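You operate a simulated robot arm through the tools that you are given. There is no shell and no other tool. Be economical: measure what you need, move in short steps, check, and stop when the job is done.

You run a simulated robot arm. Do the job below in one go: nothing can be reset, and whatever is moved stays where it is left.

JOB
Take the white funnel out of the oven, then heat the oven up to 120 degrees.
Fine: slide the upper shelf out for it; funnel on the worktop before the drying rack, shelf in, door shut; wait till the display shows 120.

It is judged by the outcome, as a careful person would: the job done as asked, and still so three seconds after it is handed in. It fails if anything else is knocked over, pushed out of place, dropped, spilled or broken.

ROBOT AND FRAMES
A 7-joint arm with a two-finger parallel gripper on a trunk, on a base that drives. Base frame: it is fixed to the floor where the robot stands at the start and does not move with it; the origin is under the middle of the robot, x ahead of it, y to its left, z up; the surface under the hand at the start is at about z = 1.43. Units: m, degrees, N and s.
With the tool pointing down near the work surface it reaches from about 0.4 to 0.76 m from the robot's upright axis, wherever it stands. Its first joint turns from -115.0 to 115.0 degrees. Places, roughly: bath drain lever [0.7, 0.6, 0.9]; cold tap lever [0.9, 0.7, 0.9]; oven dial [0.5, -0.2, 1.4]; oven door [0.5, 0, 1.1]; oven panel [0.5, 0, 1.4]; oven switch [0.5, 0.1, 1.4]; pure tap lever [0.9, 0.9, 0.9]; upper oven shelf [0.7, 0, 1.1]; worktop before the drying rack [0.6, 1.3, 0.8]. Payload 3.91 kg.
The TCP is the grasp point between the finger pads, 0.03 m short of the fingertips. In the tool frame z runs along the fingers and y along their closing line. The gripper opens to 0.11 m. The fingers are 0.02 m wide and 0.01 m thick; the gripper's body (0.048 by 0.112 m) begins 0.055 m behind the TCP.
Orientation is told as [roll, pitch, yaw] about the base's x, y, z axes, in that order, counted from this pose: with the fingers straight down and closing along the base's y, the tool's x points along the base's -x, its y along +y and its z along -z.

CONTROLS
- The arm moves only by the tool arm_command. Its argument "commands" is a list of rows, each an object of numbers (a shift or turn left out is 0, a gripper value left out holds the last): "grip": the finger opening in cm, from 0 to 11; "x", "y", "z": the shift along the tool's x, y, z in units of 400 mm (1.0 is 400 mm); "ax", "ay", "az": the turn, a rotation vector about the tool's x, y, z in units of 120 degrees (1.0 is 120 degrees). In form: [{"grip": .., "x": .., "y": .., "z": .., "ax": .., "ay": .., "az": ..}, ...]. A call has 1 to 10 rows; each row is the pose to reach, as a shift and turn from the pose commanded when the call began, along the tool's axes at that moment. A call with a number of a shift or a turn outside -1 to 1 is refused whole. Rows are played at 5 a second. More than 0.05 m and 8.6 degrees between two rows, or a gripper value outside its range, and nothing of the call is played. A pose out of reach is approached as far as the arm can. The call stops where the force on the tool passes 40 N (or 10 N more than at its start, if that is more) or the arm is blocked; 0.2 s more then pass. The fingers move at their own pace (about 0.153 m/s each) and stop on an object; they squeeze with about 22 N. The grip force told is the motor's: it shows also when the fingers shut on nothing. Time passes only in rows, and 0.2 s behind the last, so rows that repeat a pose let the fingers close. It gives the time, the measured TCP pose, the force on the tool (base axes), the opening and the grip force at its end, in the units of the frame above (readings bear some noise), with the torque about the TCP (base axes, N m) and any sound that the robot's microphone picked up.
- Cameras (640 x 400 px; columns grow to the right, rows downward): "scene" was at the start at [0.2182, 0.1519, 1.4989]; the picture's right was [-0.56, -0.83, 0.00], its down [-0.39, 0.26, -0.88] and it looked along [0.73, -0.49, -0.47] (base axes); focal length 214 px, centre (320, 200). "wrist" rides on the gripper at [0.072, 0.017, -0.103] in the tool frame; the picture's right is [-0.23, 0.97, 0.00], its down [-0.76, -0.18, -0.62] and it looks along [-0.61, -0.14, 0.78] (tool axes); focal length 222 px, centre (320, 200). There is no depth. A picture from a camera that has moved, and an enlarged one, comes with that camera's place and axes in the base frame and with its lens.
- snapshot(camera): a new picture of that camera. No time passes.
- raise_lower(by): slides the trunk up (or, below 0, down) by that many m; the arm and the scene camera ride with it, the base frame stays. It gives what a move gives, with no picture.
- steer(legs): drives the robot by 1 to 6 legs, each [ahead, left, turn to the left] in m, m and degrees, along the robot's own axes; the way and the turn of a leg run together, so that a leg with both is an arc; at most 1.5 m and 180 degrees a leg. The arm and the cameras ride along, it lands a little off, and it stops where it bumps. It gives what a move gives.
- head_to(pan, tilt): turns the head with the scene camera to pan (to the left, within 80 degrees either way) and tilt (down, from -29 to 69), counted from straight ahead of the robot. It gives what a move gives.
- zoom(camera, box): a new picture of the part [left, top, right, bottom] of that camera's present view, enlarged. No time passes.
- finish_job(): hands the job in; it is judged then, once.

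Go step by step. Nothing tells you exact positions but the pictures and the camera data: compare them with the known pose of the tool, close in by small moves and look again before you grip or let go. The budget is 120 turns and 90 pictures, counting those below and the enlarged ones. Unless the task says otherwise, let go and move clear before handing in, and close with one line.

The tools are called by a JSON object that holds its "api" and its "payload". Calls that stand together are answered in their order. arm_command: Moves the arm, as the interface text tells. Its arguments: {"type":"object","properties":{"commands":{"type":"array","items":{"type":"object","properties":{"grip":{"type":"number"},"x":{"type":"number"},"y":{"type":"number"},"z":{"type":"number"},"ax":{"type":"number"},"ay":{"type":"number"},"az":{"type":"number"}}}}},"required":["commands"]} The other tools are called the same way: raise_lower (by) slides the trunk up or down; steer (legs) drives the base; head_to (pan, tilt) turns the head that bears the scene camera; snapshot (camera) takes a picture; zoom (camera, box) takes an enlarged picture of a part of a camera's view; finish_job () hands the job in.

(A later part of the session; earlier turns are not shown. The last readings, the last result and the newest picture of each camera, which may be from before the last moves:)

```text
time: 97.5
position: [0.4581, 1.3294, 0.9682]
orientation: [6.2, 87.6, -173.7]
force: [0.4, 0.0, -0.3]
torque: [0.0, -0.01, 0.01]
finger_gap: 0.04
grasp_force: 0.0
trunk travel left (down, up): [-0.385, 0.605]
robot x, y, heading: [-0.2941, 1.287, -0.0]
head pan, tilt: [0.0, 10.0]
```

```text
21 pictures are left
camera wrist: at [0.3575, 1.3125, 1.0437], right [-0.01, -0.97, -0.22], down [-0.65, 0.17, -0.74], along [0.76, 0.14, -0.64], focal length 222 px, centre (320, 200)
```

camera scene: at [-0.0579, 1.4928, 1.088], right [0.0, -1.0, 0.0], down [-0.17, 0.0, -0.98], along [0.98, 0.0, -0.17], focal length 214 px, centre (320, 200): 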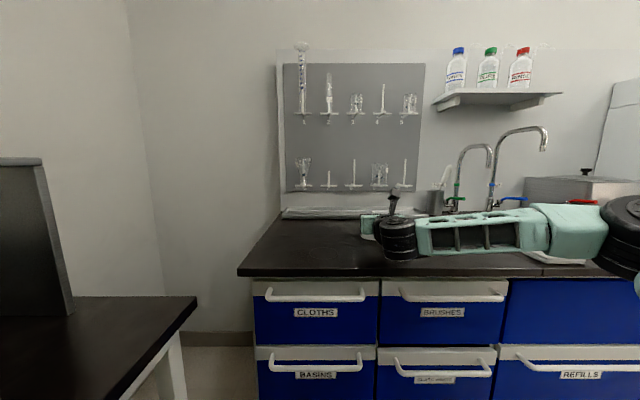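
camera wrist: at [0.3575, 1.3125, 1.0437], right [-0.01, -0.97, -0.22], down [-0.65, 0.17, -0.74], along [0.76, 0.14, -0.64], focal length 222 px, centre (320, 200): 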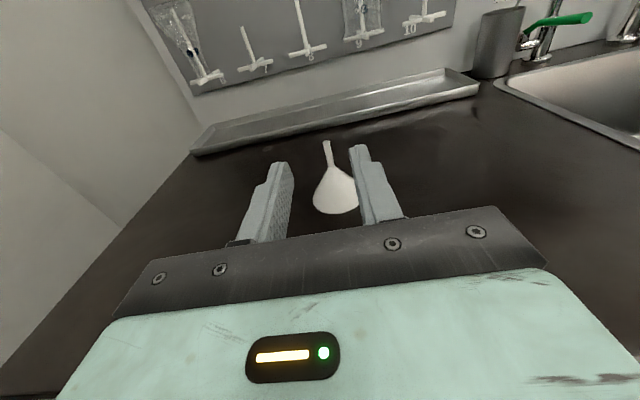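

The funnel stands on the worktop before the rack. Now I'm going back up and returning to the oven.

{"api": "raise_lower", "payload": {"by": 0.24}}

{"api": "arm_command", "payload": {"commands": [{"z": -0.02, "y": 0.1, "grip": 0}, {"z": -0.04, "y": 0.2}, {"z": -0.06, "y": 0.3}, {"z": -0.09, "y": 0.4}, {"z": -0.11, "y": 0.5}, {"z": -0.14, "y": 0.6}, {"z": -0.16, "y": 0.7}, {"z": -0.18, "y": 0.8}, {"z": -0.2, "y": 0.9}]}}

{"api": "steer", "payload": {"legs": [[0, -0.98, 0]]}}

{"api": "head_to", "payload": {"pan": -40, "tilt": 25}}

{"api": "snapshot", "payload": {"camera": "wrist"}}

```text
time: 100.0
position: [0.46, 1.3285, 1.2083]
orientation: [5.5, 87.8, -174.4]
force: [0.3, -0.5, 0.9]
torque: [-0.04, 0.0, 0.0]
finger_gap: 0.0399
grasp_force: 0.1
trunk travel left (down, up): [-0.625, 0.365]
robot x, y, heading: [-0.2934, 1.2901, -0.1]
head pan, tilt: [0.0, 10.0]
```

```text
time: 102.0
position: [0.3805, 0.9694, 1.2136]
orientation: [6.8, 87.7, -172.9]
force: [0.4, 0.2, -0.2]
torque: [0.0, 0.02, -0.04]
finger_gap: 0.0001
grasp_force: 22.5
trunk travel left (down, up): [-0.625, 0.365]
robot x, y, heading: [-0.2933, 1.2934, -0.1]
head pan, tilt: [0.0, 10.0]
```

```text
time: 107.2
position: [0.3592, -0.0489, 1.2132]
orientation: [5.2, 87.6, -176.3]
force: [-0.9, 0.4, -0.3]
torque: [-0.03, 0.04, 0.02]
finger_gap: 0.0001
grasp_force: 21.7
trunk travel left (down, up): [-0.625, 0.365]
robot x, y, heading: [-0.3016, 0.2883, -1.5]
head pan, tilt: [0.0, 10.0]
```

```text
time: 108.3
position: [0.3598, -0.0498, 1.2147]
orientation: [5.6, 87.7, -175.8]
force: [0.0, 1.1, -0.5]
torque: [-0.01, -0.03, 0.01]
finger_gap: 0.0
grasp_force: 22.2
trunk travel left (down, up): [-0.625, 0.365]
robot x, y, heading: [-0.3071, 0.2902, -1.9]
head pan, tilt: [-40.0, 25.0]
```

```text
20 pictures are left
camera wrist: at [0.2578, -0.0632, 1.29], right [-0.03, -0.97, -0.22], down [-0.65, 0.19, -0.74], along [0.76, 0.12, -0.64], focal length 222 px, centre (320, 200)
```

wrist: 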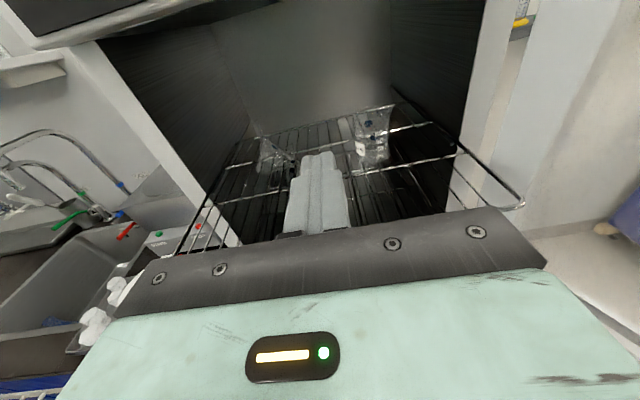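

{"api": "snapshot", "payload": {"camera": "scene"}}

```text
19 pictures are left
camera scene: at [-0.0882, 0.4278, 1.3038], right [-0.66, -0.75, 0.0], down [-0.32, 0.28, -0.91], along [0.68, -0.6, -0.42], focal length 214 px, centre (320, 200)
```

scene: 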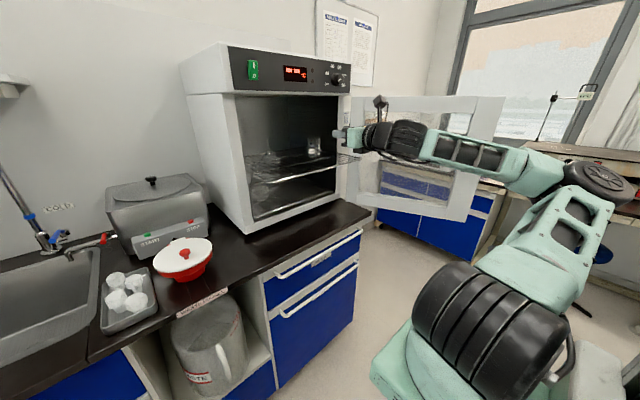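

The door and everything else are unmoved. I'll straighten the heading, lower the closed fingers to the wire's height in front of the shelf, and push it in.

{"api": "steer", "payload": {"legs": [[0, 0, 1.9]]}}

{"api": "arm_command", "payload": {"commands": [{"z": -0.04}, {"z": -0.04, "x": -0.07}, {"z": -0.04, "x": -0.14}, {"z": -0.04, "x": -0.21}, {"z": -0.04, "x": -0.275}]}}

{"api": "snapshot", "payload": {"camera": "wrist"}}

```text
time: 109.0
position: [0.3721, -0.0257, 1.2135]
orientation: [5.6, 87.7, -174.1]
force: [0.1, 0.4, -0.9]
torque: [-0.02, -0.03, 0.03]
finger_gap: 0.0
grasp_force: 21.9
trunk travel left (down, up): [-0.625, 0.365]
robot x, y, heading: [-0.3053, 0.2918, 0.1]
head pan, tilt: [-40.0, 25.0]
```

```text
time: 110.2
position: [0.3535, -0.0282, 1.1046]
orientation: [6.0, 87.7, -173.7]
force: [-0.1, 0.2, -0.7]
torque: [-0.03, 0.02, -0.03]
finger_gap: 0.0
grasp_force: 22.2
trunk travel left (down, up): [-0.625, 0.365]
robot x, y, heading: [-0.3014, 0.291, 0.1]
head pan, tilt: [-40.0, 25.0]
```

```text
18 pictures are left
camera wrist: at [0.2522, -0.0451, 1.1812], right [0.0, -0.97, -0.22], down [-0.65, 0.17, -0.74], along [0.76, 0.14, -0.64], focal length 222 px, centre (320, 200)
```

wrist: 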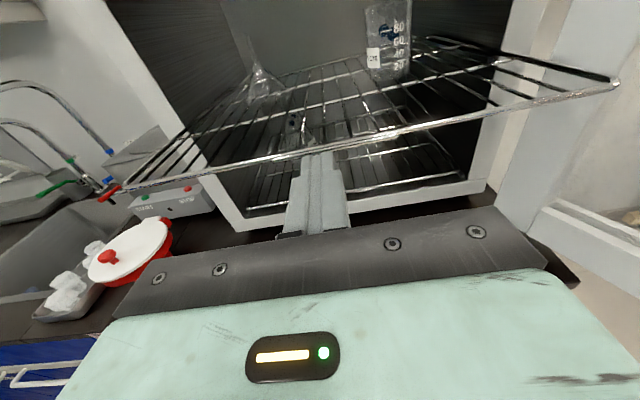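

{"api": "arm_command", "payload": {"commands": [{"x": -0.012, "z": 0.03}, {"x": -0.01, "z": 0.06}, {"x": -0.008, "z": 0.1}, {"x": -0.006, "z": 0.14}, {"x": -0.004, "z": 0.18}, {"x": -0.001, "z": 0.22}, {"x": 0.002, "z": 0.26}, {"x": 0.004, "z": 0.3}, {"x": 0.006, "z": 0.34}, {"x": 0.008, "z": 0.38}]}}

{"api": "arm_command", "payload": {"commands": [{"z": 0.015}, {"z": 0.03}, {"z": 0.045, "x": 0.002}, {"z": 0.06, "x": 0.002}]}}

{"api": "snapshot", "payload": {"camera": "wrist"}}

{"api": "zoom", "payload": {"camera": "scene", "box": [220, 80, 400, 240]}}

```text
time: 112.4
position: [0.5041, -0.0283, 1.1009]
orientation: [5.4, 87.7, -174.3]
force: [-1.2, 0.3, 0.2]
torque: [0.01, 0.02, 0.02]
finger_gap: 0.0
grasp_force: 22.2
trunk travel left (down, up): [-0.625, 0.365]
robot x, y, heading: [-0.3, 0.293, 0.4]
head pan, tilt: [-40.0, 25.0]
```

```text
time: 113.4
position: [0.5272, -0.0265, 1.1006]
orientation: [5.7, 87.7, -174.0]
force: [0.1, -1.4, -0.2]
torque: [0.0, 0.01, -0.03]
finger_gap: 0.0
grasp_force: 22.7
trunk travel left (down, up): [-0.625, 0.365]
robot x, y, heading: [-0.3021, 0.2934, 0.5]
head pan, tilt: [-40.0, 25.0]
```

```text
17 pictures are left
camera wrist: at [0.4268, -0.0437, 1.1767], right [0.0, -0.97, -0.22], down [-0.65, 0.17, -0.74], along [0.76, 0.14, -0.64], focal length 222 px, centre (320, 200)
```

wrist: 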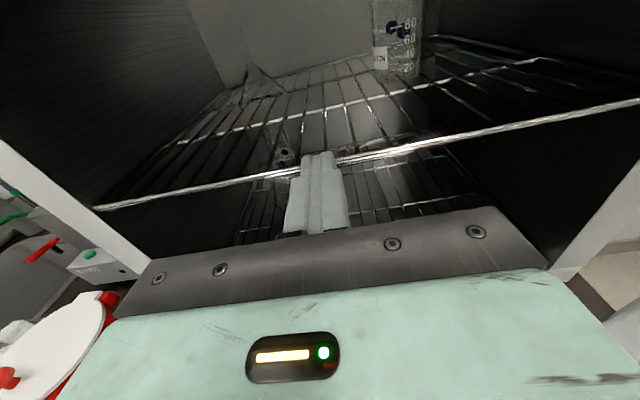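

```text
2.50 times, centred on (310, 160) of scene
camera zoom: at [-0.0897, 0.4361, 1.3038], right [-0.64, -0.77, 0.0], down [-0.32, 0.27, -0.91], along [0.7, -0.58, -0.42], focal length 536 px, centre (345, 300)
```

zoom: 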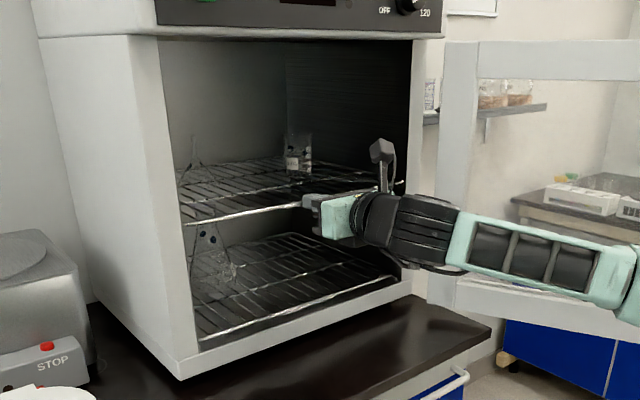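

The shelf is nearly home. I'll push slightly further and feel for the stop.

{"api": "arm_command", "payload": {"commands": [{"z": 0.01}, {"z": 0.02}]}}

{"api": "arm_command", "payload": {"commands": [{"z": 0.01}]}}

```text
time: 114.0
position: [0.5353, -0.0279, 1.1005]
orientation: [5.7, 87.7, -174.0]
force: [-1.5, 0.6, -1.3]
torque: [0.0, 0.05, -0.04]
finger_gap: 0.0
grasp_force: 21.6
trunk travel left (down, up): [-0.625, 0.365]
robot x, y, heading: [-0.3004, 0.2932, 0.2]
head pan, tilt: [-40.0, 25.0]
```

```text
time: 114.4
position: [0.5407, -0.0271, 1.1018]
orientation: [5.9, 87.7, -173.7]
force: [-0.9, 0.6, -0.2]
torque: [0.02, 0.03, 0.01]
finger_gap: 0.0
grasp_force: 22.7
trunk travel left (down, up): [-0.625, 0.365]
robot x, y, heading: [-0.2972, 0.2934, 0.4]
head pan, tilt: [-40.0, 25.0]
```

No resistance and the shelf is as deep as it was at first, so it is in. I'll withdraw, raise up over the door height and swing to the door's outer side to close it.

{"api": "arm_command", "payload": {"commands": [{"z": -0.08}, {"z": -0.18}, {"z": -0.28}, {"z": -0.38}, {"z": -0.44, "x": 0.06}, {"z": -0.44, "x": 0.18}, {"z": -0.44, "x": 0.3}]}}

{"api": "raise_lower", "payload": {"by": 0.24}}

{"api": "arm_command", "payload": {"commands": [{"ax": -0.068, "y": 0.06}, {"ax": -0.136, "y": 0.13, "z": -0.005}, {"ax": -0.204, "y": 0.2, "z": -0.02}, {"ax": -0.272, "y": 0.28, "z": -0.04}, {"ax": -0.34, "y": 0.36, "z": -0.07}, {"ax": -0.408, "y": 0.44, "z": -0.11}]}}

```text
time: 116.0
position: [0.368, -0.029, 1.2283]
orientation: [3.5, 87.6, -176.0]
force: [0.1, -0.3, 0.0]
torque: [-0.02, -0.02, 0.05]
finger_gap: 0.0
grasp_force: 21.5
trunk travel left (down, up): [-0.625, 0.365]
robot x, y, heading: [-0.3005, 0.2895, 0.2]
head pan, tilt: [-40.0, 25.0]
```

```text
time: 118.5
position: [0.3702, -0.028, 1.4675]
orientation: [5.5, 87.8, -174.3]
force: [-0.1, -0.6, -0.5]
torque: [-0.01, -0.01, -0.04]
finger_gap: 0.0001
grasp_force: 21.5
trunk travel left (down, up): [-0.865, 0.125]
robot x, y, heading: [-0.3037, 0.2904, 0.4]
head pan, tilt: [-40.0, 25.0]
```

```text
time: 119.9
position: [0.3264, -0.201, 1.4704]
orientation: [55.7, 87.7, -173.0]
force: [0.1, -0.6, -0.5]
torque: [-0.01, -0.01, -0.04]
finger_gap: 0.0
grasp_force: 22.5
trunk travel left (down, up): [-0.865, 0.125]
robot x, y, heading: [-0.3014, 0.2895, 0.1]
head pan, tilt: [-40.0, 25.0]
```

{"api": "arm_command", "payload": {"commands": [{"ax": -0.01, "y": 0.11, "z": 0.013}, {"ax": -0.02, "y": 0.22, "z": 0.026}, {"ax": -0.03, "y": 0.33, "z": 0.04}, {"ax": -0.04, "y": 0.44, "z": 0.053}, {"ax": -0.05, "y": 0.55, "z": 0.066}, {"ax": -0.06, "y": 0.66, "z": 0.08}, {"ax": -0.07, "y": 0.77, "z": 0.093}, {"ax": -0.08, "y": 0.88, "z": 0.106}, {"ax": -0.09, "y": 0.98, "z": 0.12}]}}

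{"api": "head_to", "payload": {"pan": -65, "tilt": 25}}

{"api": "snapshot", "payload": {"camera": "scene"}}

```text
time: 122.1
position: [0.1056, -0.4883, 1.487]
orientation: [72.9, 86.9, -163.4]
force: [0.0, -0.2, -0.2]
torque: [0.0, -0.02, 0.01]
finger_gap: 0.0001
grasp_force: 21.8
trunk travel left (down, up): [-0.865, 0.125]
robot x, y, heading: [-0.3022, 0.291, 0.0]
head pan, tilt: [-40.0, 25.0]
stopped in row 9: the arm was blocked; the commanded pose is now the measured one
```

```text
time: 123.0
position: [0.1056, -0.4875, 1.4869]
orientation: [73.8, 87.0, -162.4]
force: [0.3, -0.3, -0.1]
torque: [-0.01, 0.03, 0.0]
finger_gap: 0.0
grasp_force: 21.4
trunk travel left (down, up): [-0.865, 0.125]
robot x, y, heading: [-0.3066, 0.2914, 0.2]
head pan, tilt: [-65.0, 25.0]
```

```text
15 pictures are left
camera scene: at [-0.1212, 0.4118, 1.5438], right [-0.9, -0.43, 0.0], down [-0.18, 0.38, -0.91], along [0.39, -0.82, -0.42], focal length 214 px, centre (320, 200)
```

scene: 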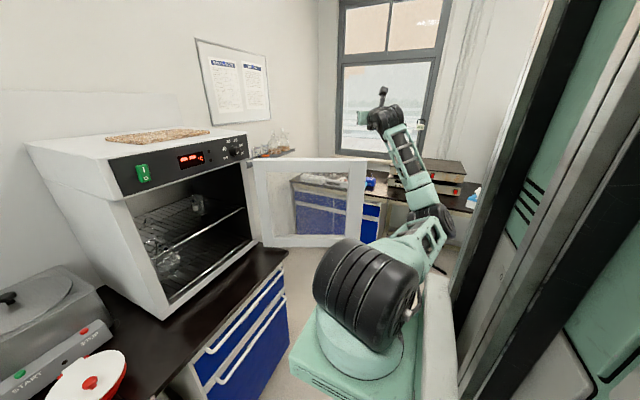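

The arm is blocked before the door's edge, but it's above the door pointing squarely across it. I'll dip the fingers over the top edge to hook the outer side and draw the door shut.

{"api": "arm_command", "payload": {"commands": [{"y": -0.03, "ay": -0.06}, {"y": -0.06, "ay": -0.12}, {"y": -0.08, "ay": -0.18}, {"y": -0.1, "ay": -0.24}, {"y": -0.1, "ay": -0.3}, {"y": -0.1, "ay": -0.36}]}}

{"api": "snapshot", "payload": {"camera": "wrist"}}

```text
time: 124.4
position: [0.1357, -0.4669, 1.4839]
orientation: [4.2, 45.7, 126.5]
force: [-0.6, -0.4, -0.2]
torque: [0.02, -0.02, 0.0]
finger_gap: 0.0
grasp_force: 22.1
trunk travel left (down, up): [-0.865, 0.125]
robot x, y, heading: [-0.3015, 0.2916, 0.0]
head pan, tilt: [-65.0, 25.0]
```

```text
14 pictures are left
camera wrist: at [0.112, -0.4522, 1.6083], right [-0.91, -0.41, -0.11], down [-0.4, 0.91, -0.12], along [0.15, -0.06, -0.99], focal length 222 px, centre (320, 200)
```

wrist: 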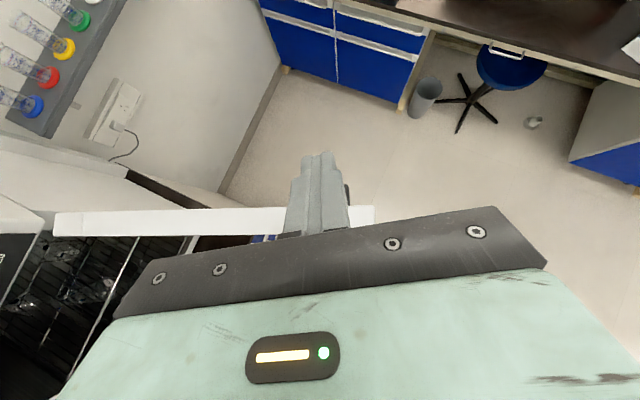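

The tool dips 45° over the door's top edge. I'm shifting slightly outward and lowering to hook it.

{"api": "arm_command", "payload": {"commands": [{"z": 0.079, "x": 0.077, "y": 0.024}, {"z": 0.15, "x": 0.004, "y": 0.024}, {"z": 0.22, "x": -0.068, "y": 0.024}, {"z": 0.29, "x": -0.14, "y": 0.024}, {"z": 0.362, "x": -0.213, "y": 0.024}]}}

{"api": "zoom", "payload": {"camera": "scene", "box": [240, 70, 480, 270]}}

```text
time: 125.6
position: [0.1426, -0.5135, 1.3221]
orientation: [4.2, 46.0, 126.5]
force: [-0.5, 1.3, 0.7]
torque: [-0.02, 0.0, -0.02]
finger_gap: 0.0
grasp_force: 21.7
trunk travel left (down, up): [-0.865, 0.125]
robot x, y, heading: [-0.3038, 0.2919, 0.5]
head pan, tilt: [-65.0, 25.0]
```

```text
2.00 times, centred on (360, 170) of scene
camera zoom: at [-0.1215, 0.4124, 1.5438], right [-0.9, -0.43, 0.0], down [-0.18, 0.38, -0.91], along [0.39, -0.82, -0.42], focal length 429 px, centre (240, 260)
```

zoom: 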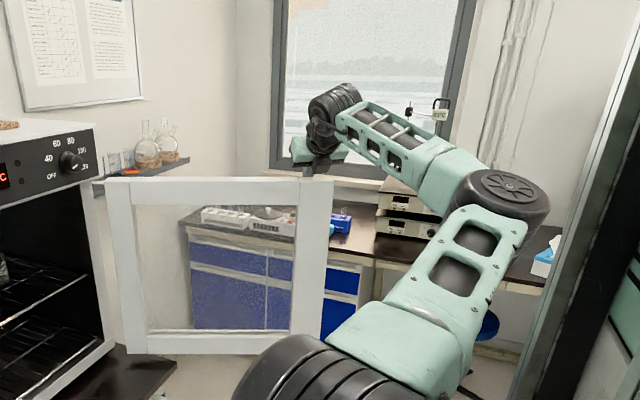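

The fingers hook over the door's top near its free edge. I'll drive left to draw it closed, checking as I go.

{"api": "steer", "payload": {"legs": [[0, 0.15, 0]]}}

{"api": "snapshot", "payload": {"camera": "scene"}}

```text
time: 127.0
position: [0.1419, -0.3644, 1.3215]
orientation: [4.3, 45.8, 126.5]
force: [0.5, 0.4, -0.9]
torque: [0.0, 0.01, 0.02]
finger_gap: 0.0
grasp_force: 22.0
trunk travel left (down, up): [-0.865, 0.125]
robot x, y, heading: [-0.3002, 0.4393, 0.1]
head pan, tilt: [-65.0, 25.0]
```

```text
12 pictures are left
camera scene: at [-0.1217, 0.5623, 1.5438], right [-0.91, -0.43, 0.0], down [-0.18, 0.38, -0.91], along [0.39, -0.82, -0.42], focal length 214 px, centre (320, 200)
```

scene: 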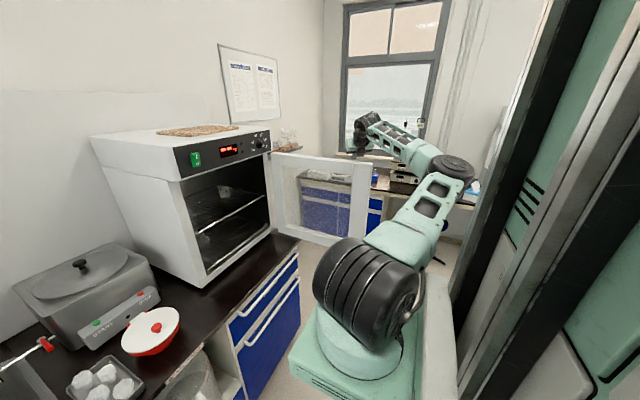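

The door follows. I'll continue left by 0.3 m.

{"api": "steer", "payload": {"legs": [[0, 0.3, 0]]}}

{"api": "snapshot", "payload": {"camera": "scene"}}

```text
time: 129.0
position: [0.137, -0.0658, 1.3218]
orientation: [4.4, 45.9, 126.2]
force: [0.1, -0.5, 0.0]
torque: [-0.02, 0.02, 0.01]
finger_gap: 0.0001
grasp_force: 22.5
trunk travel left (down, up): [-0.865, 0.125]
robot x, y, heading: [-0.307, 0.7392, 0.0]
head pan, tilt: [-65.0, 25.0]
```

```text
11 pictures are left
camera scene: at [-0.1217, 0.8616, 1.5438], right [-0.91, -0.42, 0.0], down [-0.18, 0.38, -0.91], along [0.38, -0.82, -0.42], focal length 214 px, centre (320, 200)
```

scene: 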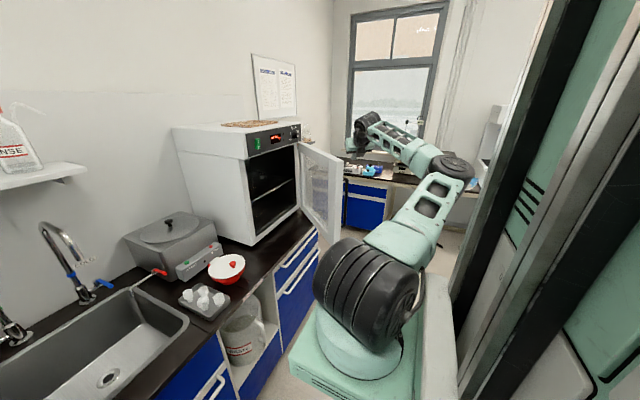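

Door at about 60°. I'll drive diagonally to bring it to about 45°.

{"api": "steer", "payload": {"legs": [[0.075, 0.105, 0]]}}

{"api": "arm_command", "payload": {"commands": [{"x": 0.08, "z": -0.06}, {"x": 0.16, "z": -0.13}, {"x": 0.24, "z": -0.2}, {"x": 0.3, "z": -0.28}]}}

{"api": "snapshot", "payload": {"camera": "wrist"}}

```text
time: 130.3
position: [0.2097, 0.0386, 1.3218]
orientation: [4.3, 46.0, 126.1]
force: [-0.2, -0.1, 0.8]
torque: [0.03, 0.04, 0.01]
finger_gap: 0.0
grasp_force: 21.6
trunk travel left (down, up): [-0.865, 0.125]
robot x, y, heading: [-0.2282, 0.8462, -0.2]
head pan, tilt: [-65.0, 25.0]
```

```text
time: 131.3
position: [0.218, 0.0401, 1.484]
orientation: [4.3, 45.8, 126.1]
force: [0.5, -0.8, 0.3]
torque: [0.01, 0.01, 0.03]
finger_gap: 0.0
grasp_force: 21.9
trunk travel left (down, up): [-0.865, 0.125]
robot x, y, heading: [-0.229, 0.8462, -0.3]
head pan, tilt: [-65.0, 25.0]
```

```text
10 pictures are left
camera wrist: at [0.1952, 0.0547, 1.6081], right [-0.91, -0.4, -0.11], down [-0.39, 0.91, -0.12], along [0.15, -0.07, -0.99], focal length 222 px, centre (320, 200)
```

wrist: 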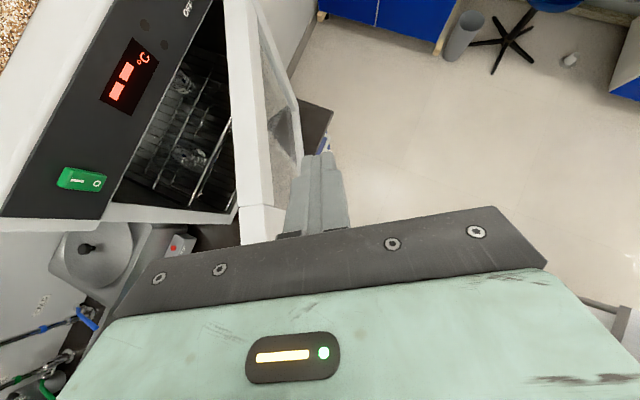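

The door has swung to about 30°. I'll level the tool outside it, lower it to just above the handle, and push it shut.

{"api": "arm_command", "payload": {"commands": [{"ay": 0.06, "z": -0.02, "x": -0.02, "y": 0.04}, {"ay": 0.12, "z": -0.043, "x": -0.042, "y": 0.08}, {"ay": 0.18, "z": -0.043, "x": -0.042, "y": 0.08}, {"ay": 0.24, "z": -0.043, "x": -0.042, "y": 0.08}, {"ay": 0.3, "z": -0.043, "x": -0.042, "y": 0.08}, {"ay": 0.37, "z": -0.043, "x": -0.042, "y": 0.08}]}}

{"api": "arm_command", "payload": {"commands": [{"ax": 0.06}, {"ax": 0.12}, {"ax": 0.18}, {"ax": 0.24}]}}

{"api": "raise_lower", "payload": {"by": -0.2}}

{"api": "snapshot", "payload": {"camera": "wrist"}}

```text
time: 132.9
position: [0.2184, 0.0562, 1.4936]
orientation: [100.1, 85.9, -133.6]
force: [0.0, 0.3, -0.6]
torque: [0.01, 0.0, -0.02]
finger_gap: 0.0
grasp_force: 22.3
trunk travel left (down, up): [-0.865, 0.125]
robot x, y, heading: [-0.2282, 0.8468, -0.3]
head pan, tilt: [-65.0, 25.0]
stopped in row 6: the arm was blocked; the commanded pose is now the measured one
```

```text
time: 133.9
position: [0.2254, 0.0578, 1.4922]
orientation: [71.3, 86.2, -133.1]
force: [-0.2, 0.9, -0.3]
torque: [0.02, -0.01, -0.01]
finger_gap: 0.0
grasp_force: 21.9
trunk travel left (down, up): [-0.865, 0.125]
robot x, y, heading: [-0.2278, 0.8449, -0.5]
head pan, tilt: [-65.0, 25.0]
```

```text
time: 136.1
position: [0.2263, 0.06, 1.2942]
orientation: [71.5, 85.9, -133.0]
force: [-0.3, 0.2, 0.1]
torque: [-0.01, 0.02, 0.01]
finger_gap: 0.0
grasp_force: 21.8
trunk travel left (down, up): [-0.665, 0.325]
robot x, y, heading: [-0.226, 0.8466, -0.3]
head pan, tilt: [-65.0, 25.0]
```

```text
9 pictures are left
camera wrist: at [0.1266, 0.0907, 1.3693], right [-0.41, -0.9, -0.16], down [-0.53, 0.38, -0.76], along [0.74, -0.23, -0.63], focal length 222 px, centre (320, 200)
```

wrist: 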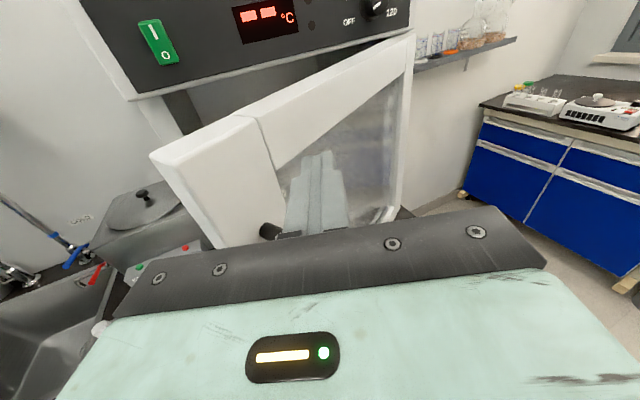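

The fingers face the door's outer side just above the handle. I'm driving forward to push it closed.

{"api": "steer", "payload": {"legs": [[0.1, 0, 0], [0.1, 0, 0]]}}

{"api": "snapshot", "payload": {"camera": "wrist"}}

```text
time: 138.0
position: [0.4251, 0.0589, 1.2932]
orientation: [71.5, 86.1, -133.0]
force: [-0.2, -0.3, -0.2]
torque: [-0.03, -0.02, 0.02]
finger_gap: 0.0
grasp_force: 21.8
trunk travel left (down, up): [-0.665, 0.325]
robot x, y, heading: [-0.0275, 0.8498, -0.2]
head pan, tilt: [-65.0, 25.0]
```

```text
8 pictures are left
camera wrist: at [0.3272, 0.0894, 1.3682], right [-0.41, -0.9, -0.16], down [-0.53, 0.38, -0.76], along [0.74, -0.23, -0.63], focal length 222 px, centre (320, 200)
```

wrist: 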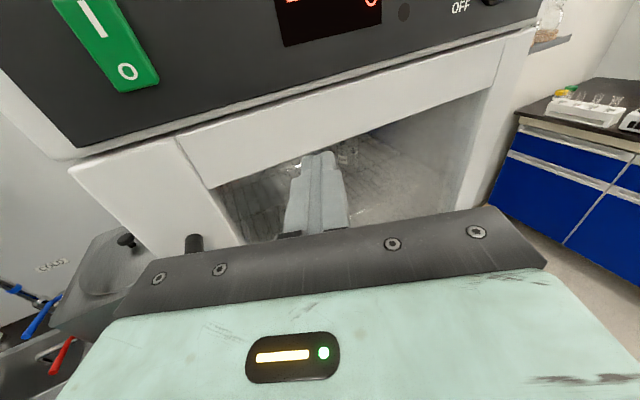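

Almost shut. A final push with the arm, stopping on force.

{"api": "arm_command", "payload": {"commands": [{"z": 0.05, "y": -0.026, "x": 0.02}, {"z": 0.09, "y": -0.048, "x": 0.025}, {"z": 0.125, "y": -0.066, "x": 0.028}, {"z": 0.155, "y": -0.082, "x": 0.03}, {"z": 0.185, "y": -0.098, "x": 0.03}]}}

{"api": "snapshot", "payload": {"camera": "wrist"}}

```text
time: 139.1
position: [0.4913, 0.0616, 1.3029]
orientation: [69.1, 86.0, -135.5]
force: [-18.1, 16.0, -4.0]
torque: [-0.14, 0.0, 0.41]
finger_gap: 0.0004
grasp_force: 22.0
trunk travel left (down, up): [-0.665, 0.325]
robot x, y, heading: [-0.032, 0.8443, -0.4]
head pan, tilt: [-65.0, 25.0]
stopped in row 5: the force on the tool passed its limit at 57 N (the readings are from after the stop); the commanded pose is now the measured one
```

```text
7 pictures are left
camera wrist: at [0.3926, 0.0937, 1.3771], right [-0.42, -0.89, -0.16], down [-0.53, 0.39, -0.76], along [0.74, -0.23, -0.63], focal length 222 px, centre (320, 200)
```

wrist: 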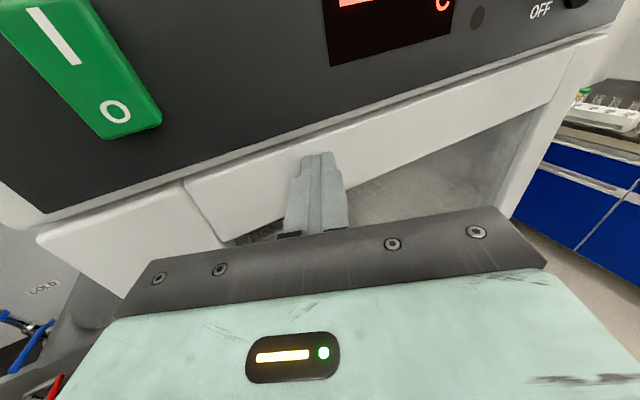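

The door is shut. Next is the dial at about (0.49, -0.17, 1.375). I'll back off, bring the arm in front of the robot and drive back to the right.

{"api": "steer", "payload": {"legs": [[-0.22, 0, 0]]}}

{"api": "arm_command", "payload": {"commands": [{"y": -0.106, "z": -0.019, "ax": 0.026}, {"y": -0.212, "z": -0.038, "ax": 0.051}, {"y": -0.318, "z": -0.057, "ax": 0.077}, {"y": -0.424, "z": -0.076, "ax": 0.102}, {"y": -0.53, "z": -0.094, "ax": 0.128}, {"y": -0.637, "z": -0.113, "ax": 0.153}, {"y": -0.743, "z": -0.132, "ax": 0.179}, {"y": -0.849, "z": -0.151, "ax": 0.204}, {"y": -0.955, "z": -0.17, "ax": 0.23}]}}

{"api": "raise_lower", "payload": {"by": 0.08}}

```text
time: 140.7
position: [0.276, 0.064, 1.3007]
orientation: [67.9, 86.0, -136.4]
force: [0.5, 0.1, 0.2]
torque: [0.02, -0.02, 0.0]
finger_gap: 0.0
grasp_force: 21.4
trunk travel left (down, up): [-0.665, 0.325]
robot x, y, heading: [-0.2494, 0.8473, -0.1]
head pan, tilt: [-65.0, 25.0]
```

```text
time: 142.7
position: [0.3698, 0.4373, 1.2776]
orientation: [40.1, 86.1, -136.9]
force: [0.0, -0.3, 1.0]
torque: [0.0, -0.02, 0.0]
finger_gap: 0.0
grasp_force: 21.6
trunk travel left (down, up): [-0.665, 0.325]
robot x, y, heading: [-0.2486, 0.8479, 0.1]
head pan, tilt: [-65.0, 25.0]
```

```text
time: 143.9
position: [0.3705, 0.4377, 1.3575]
orientation: [40.1, 86.0, -136.6]
force: [0.2, 0.9, -0.3]
torque: [0.04, 0.02, 0.01]
finger_gap: 0.0
grasp_force: 22.2
trunk travel left (down, up): [-0.745, 0.245]
robot x, y, heading: [-0.2478, 0.8455, -0.2]
head pan, tilt: [-65.0, 25.0]
```

{"api": "steer", "payload": {"legs": [[0, -0.6, 0]]}}

{"api": "arm_command", "payload": {"commands": [{"ax": -0.027, "ay": 0.025, "x": 0.04}]}}

{"api": "snapshot", "payload": {"camera": "wrist"}}

```text
time: 147.3
position: [0.3754, -0.1631, 1.357]
orientation: [40.3, 85.9, -136.0]
force: [0.1, -0.4, -0.4]
torque: [0.01, 0.03, 0.03]
finger_gap: 0.0001
grasp_force: 22.4
trunk travel left (down, up): [-0.745, 0.245]
robot x, y, heading: [-0.2465, 0.2409, 0.5]
head pan, tilt: [-65.0, 25.0]
```

```text
time: 147.7
position: [0.3776, -0.1622, 1.3734]
orientation: [92.9, 87.3, -86.7]
force: [-0.7, 0.5, -0.8]
torque: [-0.01, 0.03, 0.02]
finger_gap: 0.0
grasp_force: 21.5
trunk travel left (down, up): [-0.745, 0.245]
robot x, y, heading: [-0.2437, 0.2412, 0.6]
head pan, tilt: [-65.0, 25.0]
```

```text
6 pictures are left
camera wrist: at [0.2729, -0.1764, 1.4455], right [0.01, -0.98, -0.18], down [-0.62, 0.14, -0.77], along [0.78, 0.12, -0.61], focal length 222 px, centre (320, 200)
```

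wrist: 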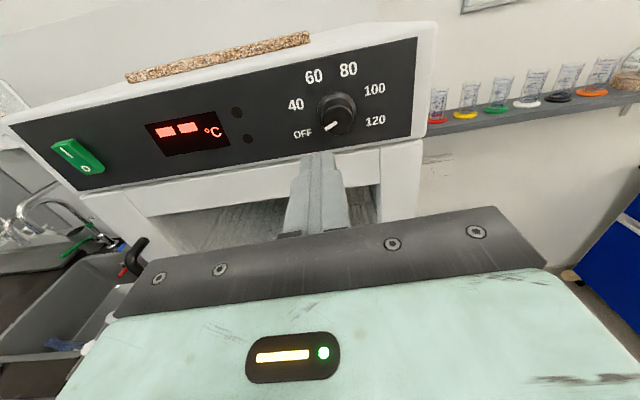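

The view shows the pointer at OFF, with labels about 52° apart, so 120 is roughly 260° clockwise. The dial axis is at about y -0.18, z 1.378. I'll line up and roll the tool back to get turning range.

{"api": "arm_command", "payload": {"commands": [{"y": 0.045, "x": 0.011, "az": -0.07}, {"y": 0.045, "x": 0.011, "az": -0.14}, {"y": 0.045, "x": 0.011, "az": -0.21}, {"y": 0.045, "x": 0.011, "az": -0.28}, {"y": 0.045, "x": 0.011, "az": -0.35}, {"y": 0.045, "x": 0.011, "az": -0.42}, {"y": 0.045, "x": 0.011, "az": -0.49}, {"y": 0.045, "x": 0.011, "az": -0.56}]}}

{"api": "arm_command", "payload": {"commands": [{"az": -0.07, "grip": 6}, {"az": -0.14}, {"az": -0.21}, {"az": -0.28}, {"az": -0.35}, {"az": -0.42}, {"az": -0.49}, {"az": -0.56}]}}

{"api": "arm_command", "payload": {"commands": [{"z": 0.08}, {"z": 0.15}, {"z": 0.2}]}}

{"api": "snapshot", "payload": {"camera": "wrist"}}

```text
time: 149.5
position: [0.3772, -0.1804, 1.3784]
orientation: [90.1, 20.1, -89.6]
force: [-0.1, -0.4, -0.6]
torque: [-0.01, 0.04, -0.02]
finger_gap: 0.0
grasp_force: 22.2
trunk travel left (down, up): [-0.745, 0.245]
robot x, y, heading: [-0.2508, 0.2419, 0.5]
head pan, tilt: [-65.0, 25.0]
```

```text
time: 151.3
position: [0.3765, -0.1794, 1.3786]
orientation: [90.3, -47.2, -89.7]
force: [-1.9, 0.5, 0.1]
torque: [0.0, 0.01, 0.0]
finger_gap: 0.0602
grasp_force: 0.0
trunk travel left (down, up): [-0.745, 0.245]
robot x, y, heading: [-0.2478, 0.2432, 0.4]
head pan, tilt: [-65.0, 25.0]
```

```text
time: 152.1
position: [0.456, -0.1794, 1.3774]
orientation: [90.0, -47.0, -89.7]
force: [-0.7, 0.2, 1.1]
torque: [0.0, -0.01, 0.02]
finger_gap: 0.0599
grasp_force: 0.0
trunk travel left (down, up): [-0.745, 0.245]
robot x, y, heading: [-0.2431, 0.2405, 0.1]
head pan, tilt: [-65.0, 25.0]
```

```text
5 pictures are left
camera wrist: at [0.3513, -0.1188, 1.3354], right [-0.01, 0.56, 0.83], down [-0.62, -0.65, 0.44], along [0.79, -0.51, 0.35], focal length 222 px, centre (320, 200)
```

wrist: 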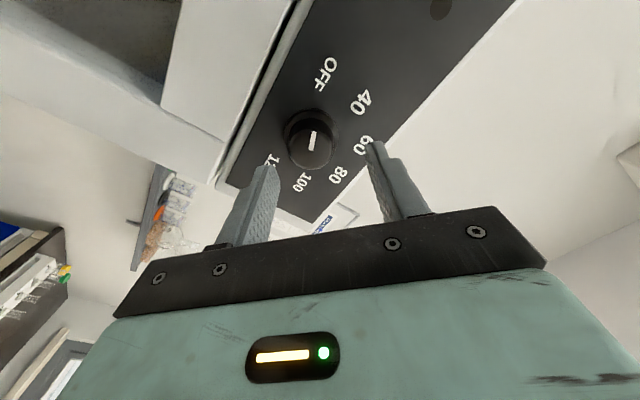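

Both views together put the knob's face at about (0.51, -0.182, 1.370). I'm correcting, moving in and closing on it.

{"api": "arm_command", "payload": {"commands": [{"y": -0.0175, "x": 0.008}, {"y": -0.0175, "x": 0.008, "z": 0.05}, {"y": -0.0175, "x": 0.008, "z": 0.1}, {"y": -0.0175, "x": 0.008, "z": 0.105}]}}

{"api": "arm_command", "payload": {"commands": [{"grip": 4.5}, {"grip": 3.5}, {"grip": 2.5}, {"grip": 0}, {"grip": 0}]}}

```text
time: 152.9
position: [0.4885, -0.1823, 1.3711]
orientation: [90.0, -47.0, -89.8]
force: [-37.1, 6.4, 0.9]
torque: [0.02, 0.68, -0.83]
finger_gap: 0.0574
grasp_force: 0.2
trunk travel left (down, up): [-0.745, 0.245]
robot x, y, heading: [-0.246, 0.2421, 0.3]
head pan, tilt: [-65.0, 25.0]
stopped in row 4: the force on the tool passed its limit at 64 N (the readings are from after the stop); the commanded pose is now the measured one
```

```text
time: 153.6
position: [0.4884, -0.1812, 1.3715]
orientation: [90.3, -46.9, -89.8]
force: [-29.3, 9.1, 8.7]
torque: [0.05, -0.54, 0.17]
finger_gap: 0.0411
grasp_force: 16.1
trunk travel left (down, up): [-0.745, 0.245]
robot x, y, heading: [-0.2468, 0.239, 0.3]
head pan, tilt: [-65.0, 25.0]
stopped in row 3: the force on the tool passed its limit at 48 N (the readings are from after the stop); the commanded pose is now the measured one
```

The tips touched the panel. I'll back off 5 mm and then close.

{"api": "arm_command", "payload": {"commands": [{"z": -0.012, "grip": 4.5}, {"z": -0.014, "grip": 4.5}]}}

{"api": "arm_command", "payload": {"commands": [{"grip": 3.5}, {"grip": 2.5}, {"grip": 1.5}, {"grip": 0}, {"grip": 0}]}}

```text
time: 154.2
position: [0.4858, -0.1823, 1.3665]
orientation: [89.8, -46.9, -89.6]
force: [0.1, 5.3, 3.1]
torque: [-0.03, -0.15, 0.16]
finger_gap: 0.0481
grasp_force: 2.7
trunk travel left (down, up): [-0.745, 0.245]
robot x, y, heading: [-0.2472, 0.2445, 0.4]
head pan, tilt: [-65.0, 25.0]
```

```text
time: 155.4
position: [0.4846, -0.1803, 1.3719]
orientation: [90.1, -47.0, -89.6]
force: [-3.8, 20.0, 16.4]
torque: [0.01, -0.52, 0.58]
finger_gap: 0.0382
grasp_force: 44.9
trunk travel left (down, up): [-0.745, 0.245]
robot x, y, heading: [-0.2471, 0.2396, 0.4]
head pan, tilt: [-65.0, 25.0]
```

Gripped at 38 mm, with some side load along the closing line. I'll centre the tool to relieve it.

{"api": "arm_command", "payload": {"commands": [{"y": 0.006}, {"y": 0.01}]}}

```text
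time: 156.0
position: [0.4842, -0.1803, 1.3717]
orientation: [89.6, -47.0, -89.6]
force: [-13.2, 20.1, 1.7]
torque: [0.04, -0.25, 0.55]
finger_gap: 0.0378
grasp_force: 45.1
trunk travel left (down, up): [-0.745, 0.245]
robot x, y, heading: [-0.245, 0.2402, 0.3]
head pan, tilt: [-65.0, 25.0]
```

{"api": "arm_command", "payload": {"commands": [{"y": 0.007, "x": 0.007, "z": -0.006}]}}

{"api": "arm_command", "payload": {"commands": [{"az": 0.03}, {"az": 0.06}, {"az": 0.1}]}}

```text
time: 156.4
position: [0.4824, -0.1788, 1.3711]
orientation: [89.8, -46.9, -90.1]
force: [-4.0, 4.9, 5.5]
torque: [0.0, -0.24, 0.09]
finger_gap: 0.0353
grasp_force: 44.9
trunk travel left (down, up): [-0.745, 0.245]
robot x, y, heading: [-0.2477, 0.2408, 0.3]
head pan, tilt: [-65.0, 25.0]
```

```text
time: 157.2
position: [0.4817, -0.1802, 1.3713]
orientation: [89.8, -34.7, -90.1]
force: [-5.1, -8.5, 4.6]
torque: [-0.01, -0.32, -0.49]
finger_gap: 0.0352
grasp_force: 44.7
trunk travel left (down, up): [-0.745, 0.245]
robot x, y, heading: [-0.245, 0.2414, 0.3]
head pan, tilt: [-65.0, 25.0]
```

Side load is gone and the knob turns. I'm continuing clockwise.

{"api": "arm_command", "payload": {"commands": [{"az": 0.07}, {"az": 0.14}, {"az": 0.21}, {"az": 0.28}, {"az": 0.35}, {"az": 0.42}, {"az": 0.49}, {"az": 0.56}, {"az": 0.63}, {"az": 0.7}]}}

{"api": "arm_command", "payload": {"commands": [{"az": 0.07}, {"az": 0.14}, {"az": 0.21}, {"az": 0.28}]}}

{"api": "zoom", "payload": {"camera": "wrist", "box": [120, 0, 520, 250]}}

```text
time: 159.4
position: [0.4822, -0.181, 1.3679]
orientation: [89.3, 45.7, -90.5]
force: [-9.7, -2.7, -3.9]
torque: [-0.02, 0.36, -0.2]
finger_gap: 0.0348
grasp_force: 45.0
trunk travel left (down, up): [-0.745, 0.245]
robot x, y, heading: [-0.2474, 0.2454, 0.3]
head pan, tilt: [-65.0, 25.0]
stopped in row 10: the force on the tool passed its limit at 40 N (the readings are from after the stop); the commanded pose is now the measured one
```

```text
time: 160.4
position: [0.4822, -0.1795, 1.3668]
orientation: [87.5, 79.4, -92.5]
force: [-16.2, 0.0, -14.6]
torque: [-0.01, 0.34, 0.11]
finger_gap: 0.0347
grasp_force: 45.4
trunk travel left (down, up): [-0.745, 0.245]
robot x, y, heading: [-0.2483, 0.2428, 0.2]
head pan, tilt: [-65.0, 25.0]
```

```text
1.60 times, centred on (320, 125) of wrist
camera zoom: at [0.3782, -0.1824, 1.4423], right [0.0, -1.0, -0.04], down [-0.63, 0.03, -0.78], along [0.78, 0.03, -0.63], focal length 355 px, centre (320, 320)
```

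zoom: 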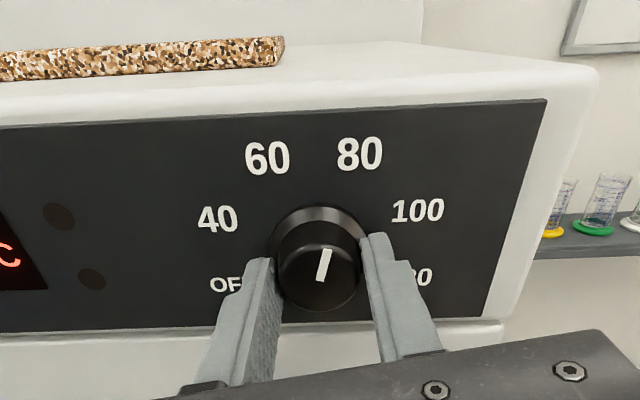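

The pointer now stands just right of the top, so the knob turns without slipping; about 125° remain. I'll let go, roll back 120° and regrip.

{"api": "arm_command", "payload": {"commands": [{"grip": 5.5}, {"grip": 5.5, "z": -0.03}, {"z": -0.06}, {"z": -0.06, "az": -0.07}, {"z": -0.06, "az": -0.14}, {"z": -0.06, "az": -0.21}, {"z": -0.06, "az": -0.28}, {"z": -0.06, "az": -0.35}, {"z": -0.06, "az": -0.42}, {"z": -0.06, "az": -0.49}]}}

{"api": "arm_command", "payload": {"commands": [{"az": -0.07}, {"az": -0.14}, {"az": -0.21}, {"az": -0.28}, {"az": -0.35}, {"az": -0.42}, {"az": -0.49}, {"az": -0.51}]}}

```text
time: 162.6
position: [0.459, -0.179, 1.3681]
orientation: [89.6, 20.4, -90.1]
force: [0.0, 0.0, 0.7]
torque: [0.01, 0.02, 0.0]
finger_gap: 0.0551
grasp_force: 0.2
trunk travel left (down, up): [-0.745, 0.245]
robot x, y, heading: [-0.2467, 0.2427, 0.3]
head pan, tilt: [-65.0, 25.0]
```

```text
time: 164.4
position: [0.4576, -0.1794, 1.3687]
orientation: [89.5, -40.9, -89.6]
force: [-0.1, -0.5, 0.1]
torque: [-0.01, 0.02, 0.0]
finger_gap: 0.055
grasp_force: 0.1
trunk travel left (down, up): [-0.745, 0.245]
robot x, y, heading: [-0.2484, 0.2409, 0.5]
head pan, tilt: [-65.0, 25.0]
```

{"api": "arm_command", "payload": {"commands": [{"z": 0.03}, {"z": 0.06}, {"z": 0.06, "grip": 4.5}, {"z": 0.06, "grip": 3.8}, {"z": 0.06, "grip": 3}, {"z": 0.06, "grip": 0}, {"z": 0.06, "grip": 0}]}}

{"api": "arm_command", "payload": {"commands": [{"az": 0.07}, {"az": 0.14}, {"az": 0.21}, {"az": 0.28}, {"az": 0.35}, {"az": 0.42}, {"az": 0.49}, {"az": 0.56}]}}

```text
time: 166.0
position: [0.4815, -0.1779, 1.3686]
orientation: [89.6, -40.8, -89.7]
force: [-2.9, 5.3, 9.0]
torque: [-0.01, -0.27, 0.15]
finger_gap: 0.0345
grasp_force: 44.7
trunk travel left (down, up): [-0.745, 0.245]
robot x, y, heading: [-0.2515, 0.2408, 0.1]
head pan, tilt: [-65.0, 25.0]
```

```text
time: 167.8
position: [0.4809, -0.1779, 1.3707]
orientation: [89.8, 26.3, -90.1]
force: [-11.3, 7.9, 15.7]
torque: [-0.05, -0.71, 0.79]
finger_gap: 0.0344
grasp_force: 44.8
trunk travel left (down, up): [-0.745, 0.245]
robot x, y, heading: [-0.2448, 0.2398, 0.1]
head pan, tilt: [-65.0, 25.0]
```

{"api": "arm_command", "payload": {"commands": [{"az": 0.07}, {"az": 0.14}, {"az": 0.21}, {"az": 0.28}, {"az": 0.35}, {"az": 0.42}, {"az": 0.46}]}}

{"api": "zoom", "payload": {"camera": "wrist", "box": [60, 0, 460, 250]}}

```text
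time: 169.4
position: [0.4797, -0.1803, 1.3691]
orientation: [86.6, 81.8, -93.3]
force: [-37.7, 3.3, -12.2]
torque: [-0.82, -0.07, 0.15]
finger_gap: 0.0335
grasp_force: 45.1
trunk travel left (down, up): [-0.745, 0.245]
robot x, y, heading: [-0.244, 0.239, 0.3]
head pan, tilt: [-65.0, 25.0]
```

```text
1.60 times, centred on (260, 125) of wrist
camera zoom: at [0.3767, -0.1852, 1.4425], right [0.0, -1.0, -0.09], down [-0.63, 0.07, -0.77], along [0.78, 0.05, -0.63], focal length 355 px, centre (416, 320)
```

zoom: 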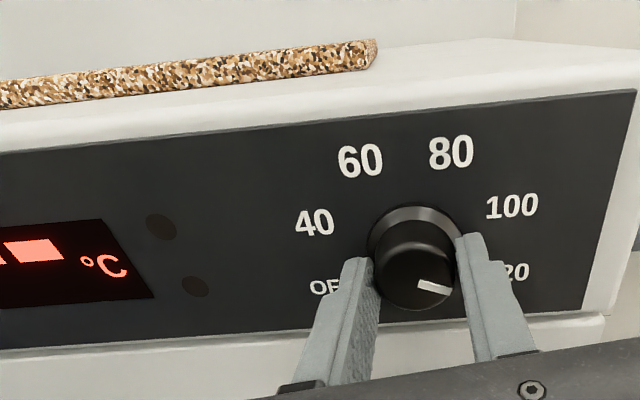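

The pointer is almost at 120, with some resistance. I'll nudge it a few degrees more.

{"api": "arm_command", "payload": {"commands": [{"az": 0.02}, {"az": 0.04}]}}

```text
time: 170.0
position: [0.4799, -0.1796, 1.3698]
orientation: [84.0, 86.5, -96.0]
force: [-44.6, 2.9, -14.4]
torque: [-0.79, 0.34, 0.17]
finger_gap: 0.033
grasp_force: 45.3
trunk travel left (down, up): [-0.745, 0.245]
robot x, y, heading: [-0.2492, 0.2419, 0.3]
head pan, tilt: [-65.0, 25.0]
```

The torque no longer rises, so the dial is at its end stop. I'll let go, back off and look at the panel.

{"api": "arm_command", "payload": {"commands": [{"grip": 5}, {"grip": 5.5}, {"grip": 5.5, "z": -0.05}, {"grip": 5.5, "z": -0.15}, {"grip": 5.5, "z": -0.22}]}}

{"api": "zoom", "payload": {"camera": "wrist", "box": [0, 0, 460, 250]}}

```text
time: 171.2
position: [0.3948, -0.1766, 1.3682]
orientation: [83.7, 86.3, -96.2]
force: [0.6, 0.1, 0.4]
torque: [0.01, 0.03, -0.07]
finger_gap: 0.0552
grasp_force: 0.1
trunk travel left (down, up): [-0.745, 0.245]
robot x, y, heading: [-0.2413, 0.2455, 0.2]
head pan, tilt: [-65.0, 25.0]
```

```text
1.39 times, centred on (230, 125) of wrist
camera zoom: at [0.2913, -0.1884, 1.4422], right [0.0, -0.99, -0.16], down [-0.63, 0.13, -0.77], along [0.78, 0.1, -0.62], focal length 309 px, centre (445, 304)
```

zoom: 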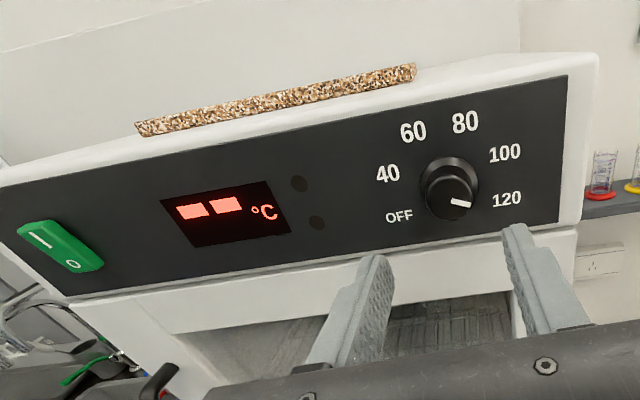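

The dial points at 120, but the display still shows dashes and the lamps are dark, so the main switch must be off. I'll go to the switch (about y 0.143, "I" half at z 1.383) and press the "I" half with closed fingers.

{"api": "steer", "payload": {"legs": [[0, 0.32, 0]]}}

{"api": "arm_command", "payload": {"commands": [{"grip": 0}, {"grip": 0}, {"grip": 0}]}}

```text
time: 173.3
position: [0.3926, 0.1444, 1.3687]
orientation: [83.5, 86.4, -96.6]
force: [0.6, 0.6, -0.7]
torque: [0.01, 0.01, 0.0]
finger_gap: 0.0549
grasp_force: 0.0
trunk travel left (down, up): [-0.745, 0.245]
robot x, y, heading: [-0.2486, 0.5677, 0.1]
head pan, tilt: [-65.0, 25.0]
```

```text
time: 174.1
position: [0.3929, 0.1443, 1.3689]
orientation: [83.5, 86.4, -96.6]
force: [-0.2, -0.7, 0.7]
torque: [0.03, 0.02, 0.0]
finger_gap: 0.0001
grasp_force: 21.7
trunk travel left (down, up): [-0.745, 0.245]
robot x, y, heading: [-0.2504, 0.5689, 0.3]
head pan, tilt: [-65.0, 25.0]
```

{"api": "arm_command", "payload": {"commands": [{"x": 0.04}, {"x": 0.04, "z": 0.08}, {"x": 0.04, "z": 0.16}, {"x": 0.04, "z": 0.19}]}}

{"api": "arm_command", "payload": {"commands": [{"z": 0.01}, {"z": 0.02}, {"z": 0.03}, {"z": 0.04}]}}

```text
time: 175.1
position: [0.468, 0.1455, 1.3847]
orientation: [83.8, 86.4, -96.4]
force: [-0.4, -0.4, 0.2]
torque: [-0.01, -0.01, 0.01]
finger_gap: 0.0002
grasp_force: 22.0
trunk travel left (down, up): [-0.745, 0.245]
robot x, y, heading: [-0.251, 0.5649, 0.2]
head pan, tilt: [-65.0, 25.0]
```

```text
time: 176.0
position: [0.4757, 0.1459, 1.3861]
orientation: [86.4, 86.5, -93.8]
force: [-27.5, 5.0, 0.9]
torque: [-0.03, 0.23, 0.09]
finger_gap: 0.0
grasp_force: 21.9
trunk travel left (down, up): [-0.745, 0.245]
robot x, y, heading: [-0.2522, 0.5659, 0.4]
head pan, tilt: [-65.0, 25.0]
stopped in row 4: the force on the tool passed its limit at 48 N (the readings are from after the stop); the commanded pose is now the measured one
```

Pressed firmly. I'm backing off to check the panel.

{"api": "arm_command", "payload": {"commands": [{"z": -0.06}, {"z": -0.14}, {"z": -0.2, "x": -0.02}]}}

{"api": "zoom", "payload": {"camera": "wrist", "box": [200, 0, 640, 250]}}

```text
time: 176.8
position: [0.399, 0.144, 1.3773]
orientation: [83.8, 86.3, -96.3]
force: [-1.1, 0.7, -0.3]
torque: [-0.02, -0.01, -0.05]
finger_gap: 0.0001
grasp_force: 21.9
trunk travel left (down, up): [-0.745, 0.245]
robot x, y, heading: [-0.2521, 0.5671, 0.0]
head pan, tilt: [-65.0, 25.0]
```

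```text
1.45 times, centred on (420, 125) of wrist
camera zoom: at [0.2957, 0.1329, 1.4513], right [0.0, -0.99, -0.16], down [-0.63, 0.13, -0.77], along [0.78, 0.1, -0.62], focal length 323 px, centre (174, 309)
```

zoom: 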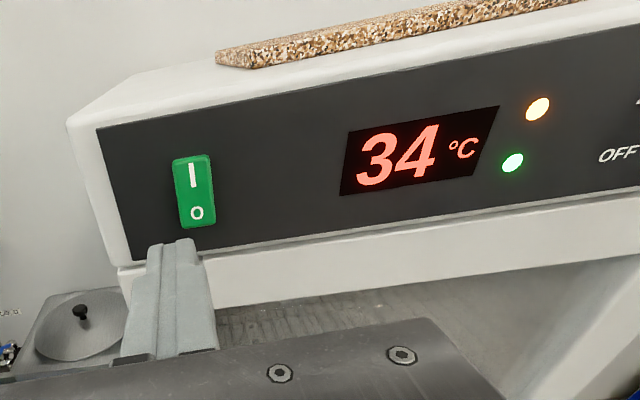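

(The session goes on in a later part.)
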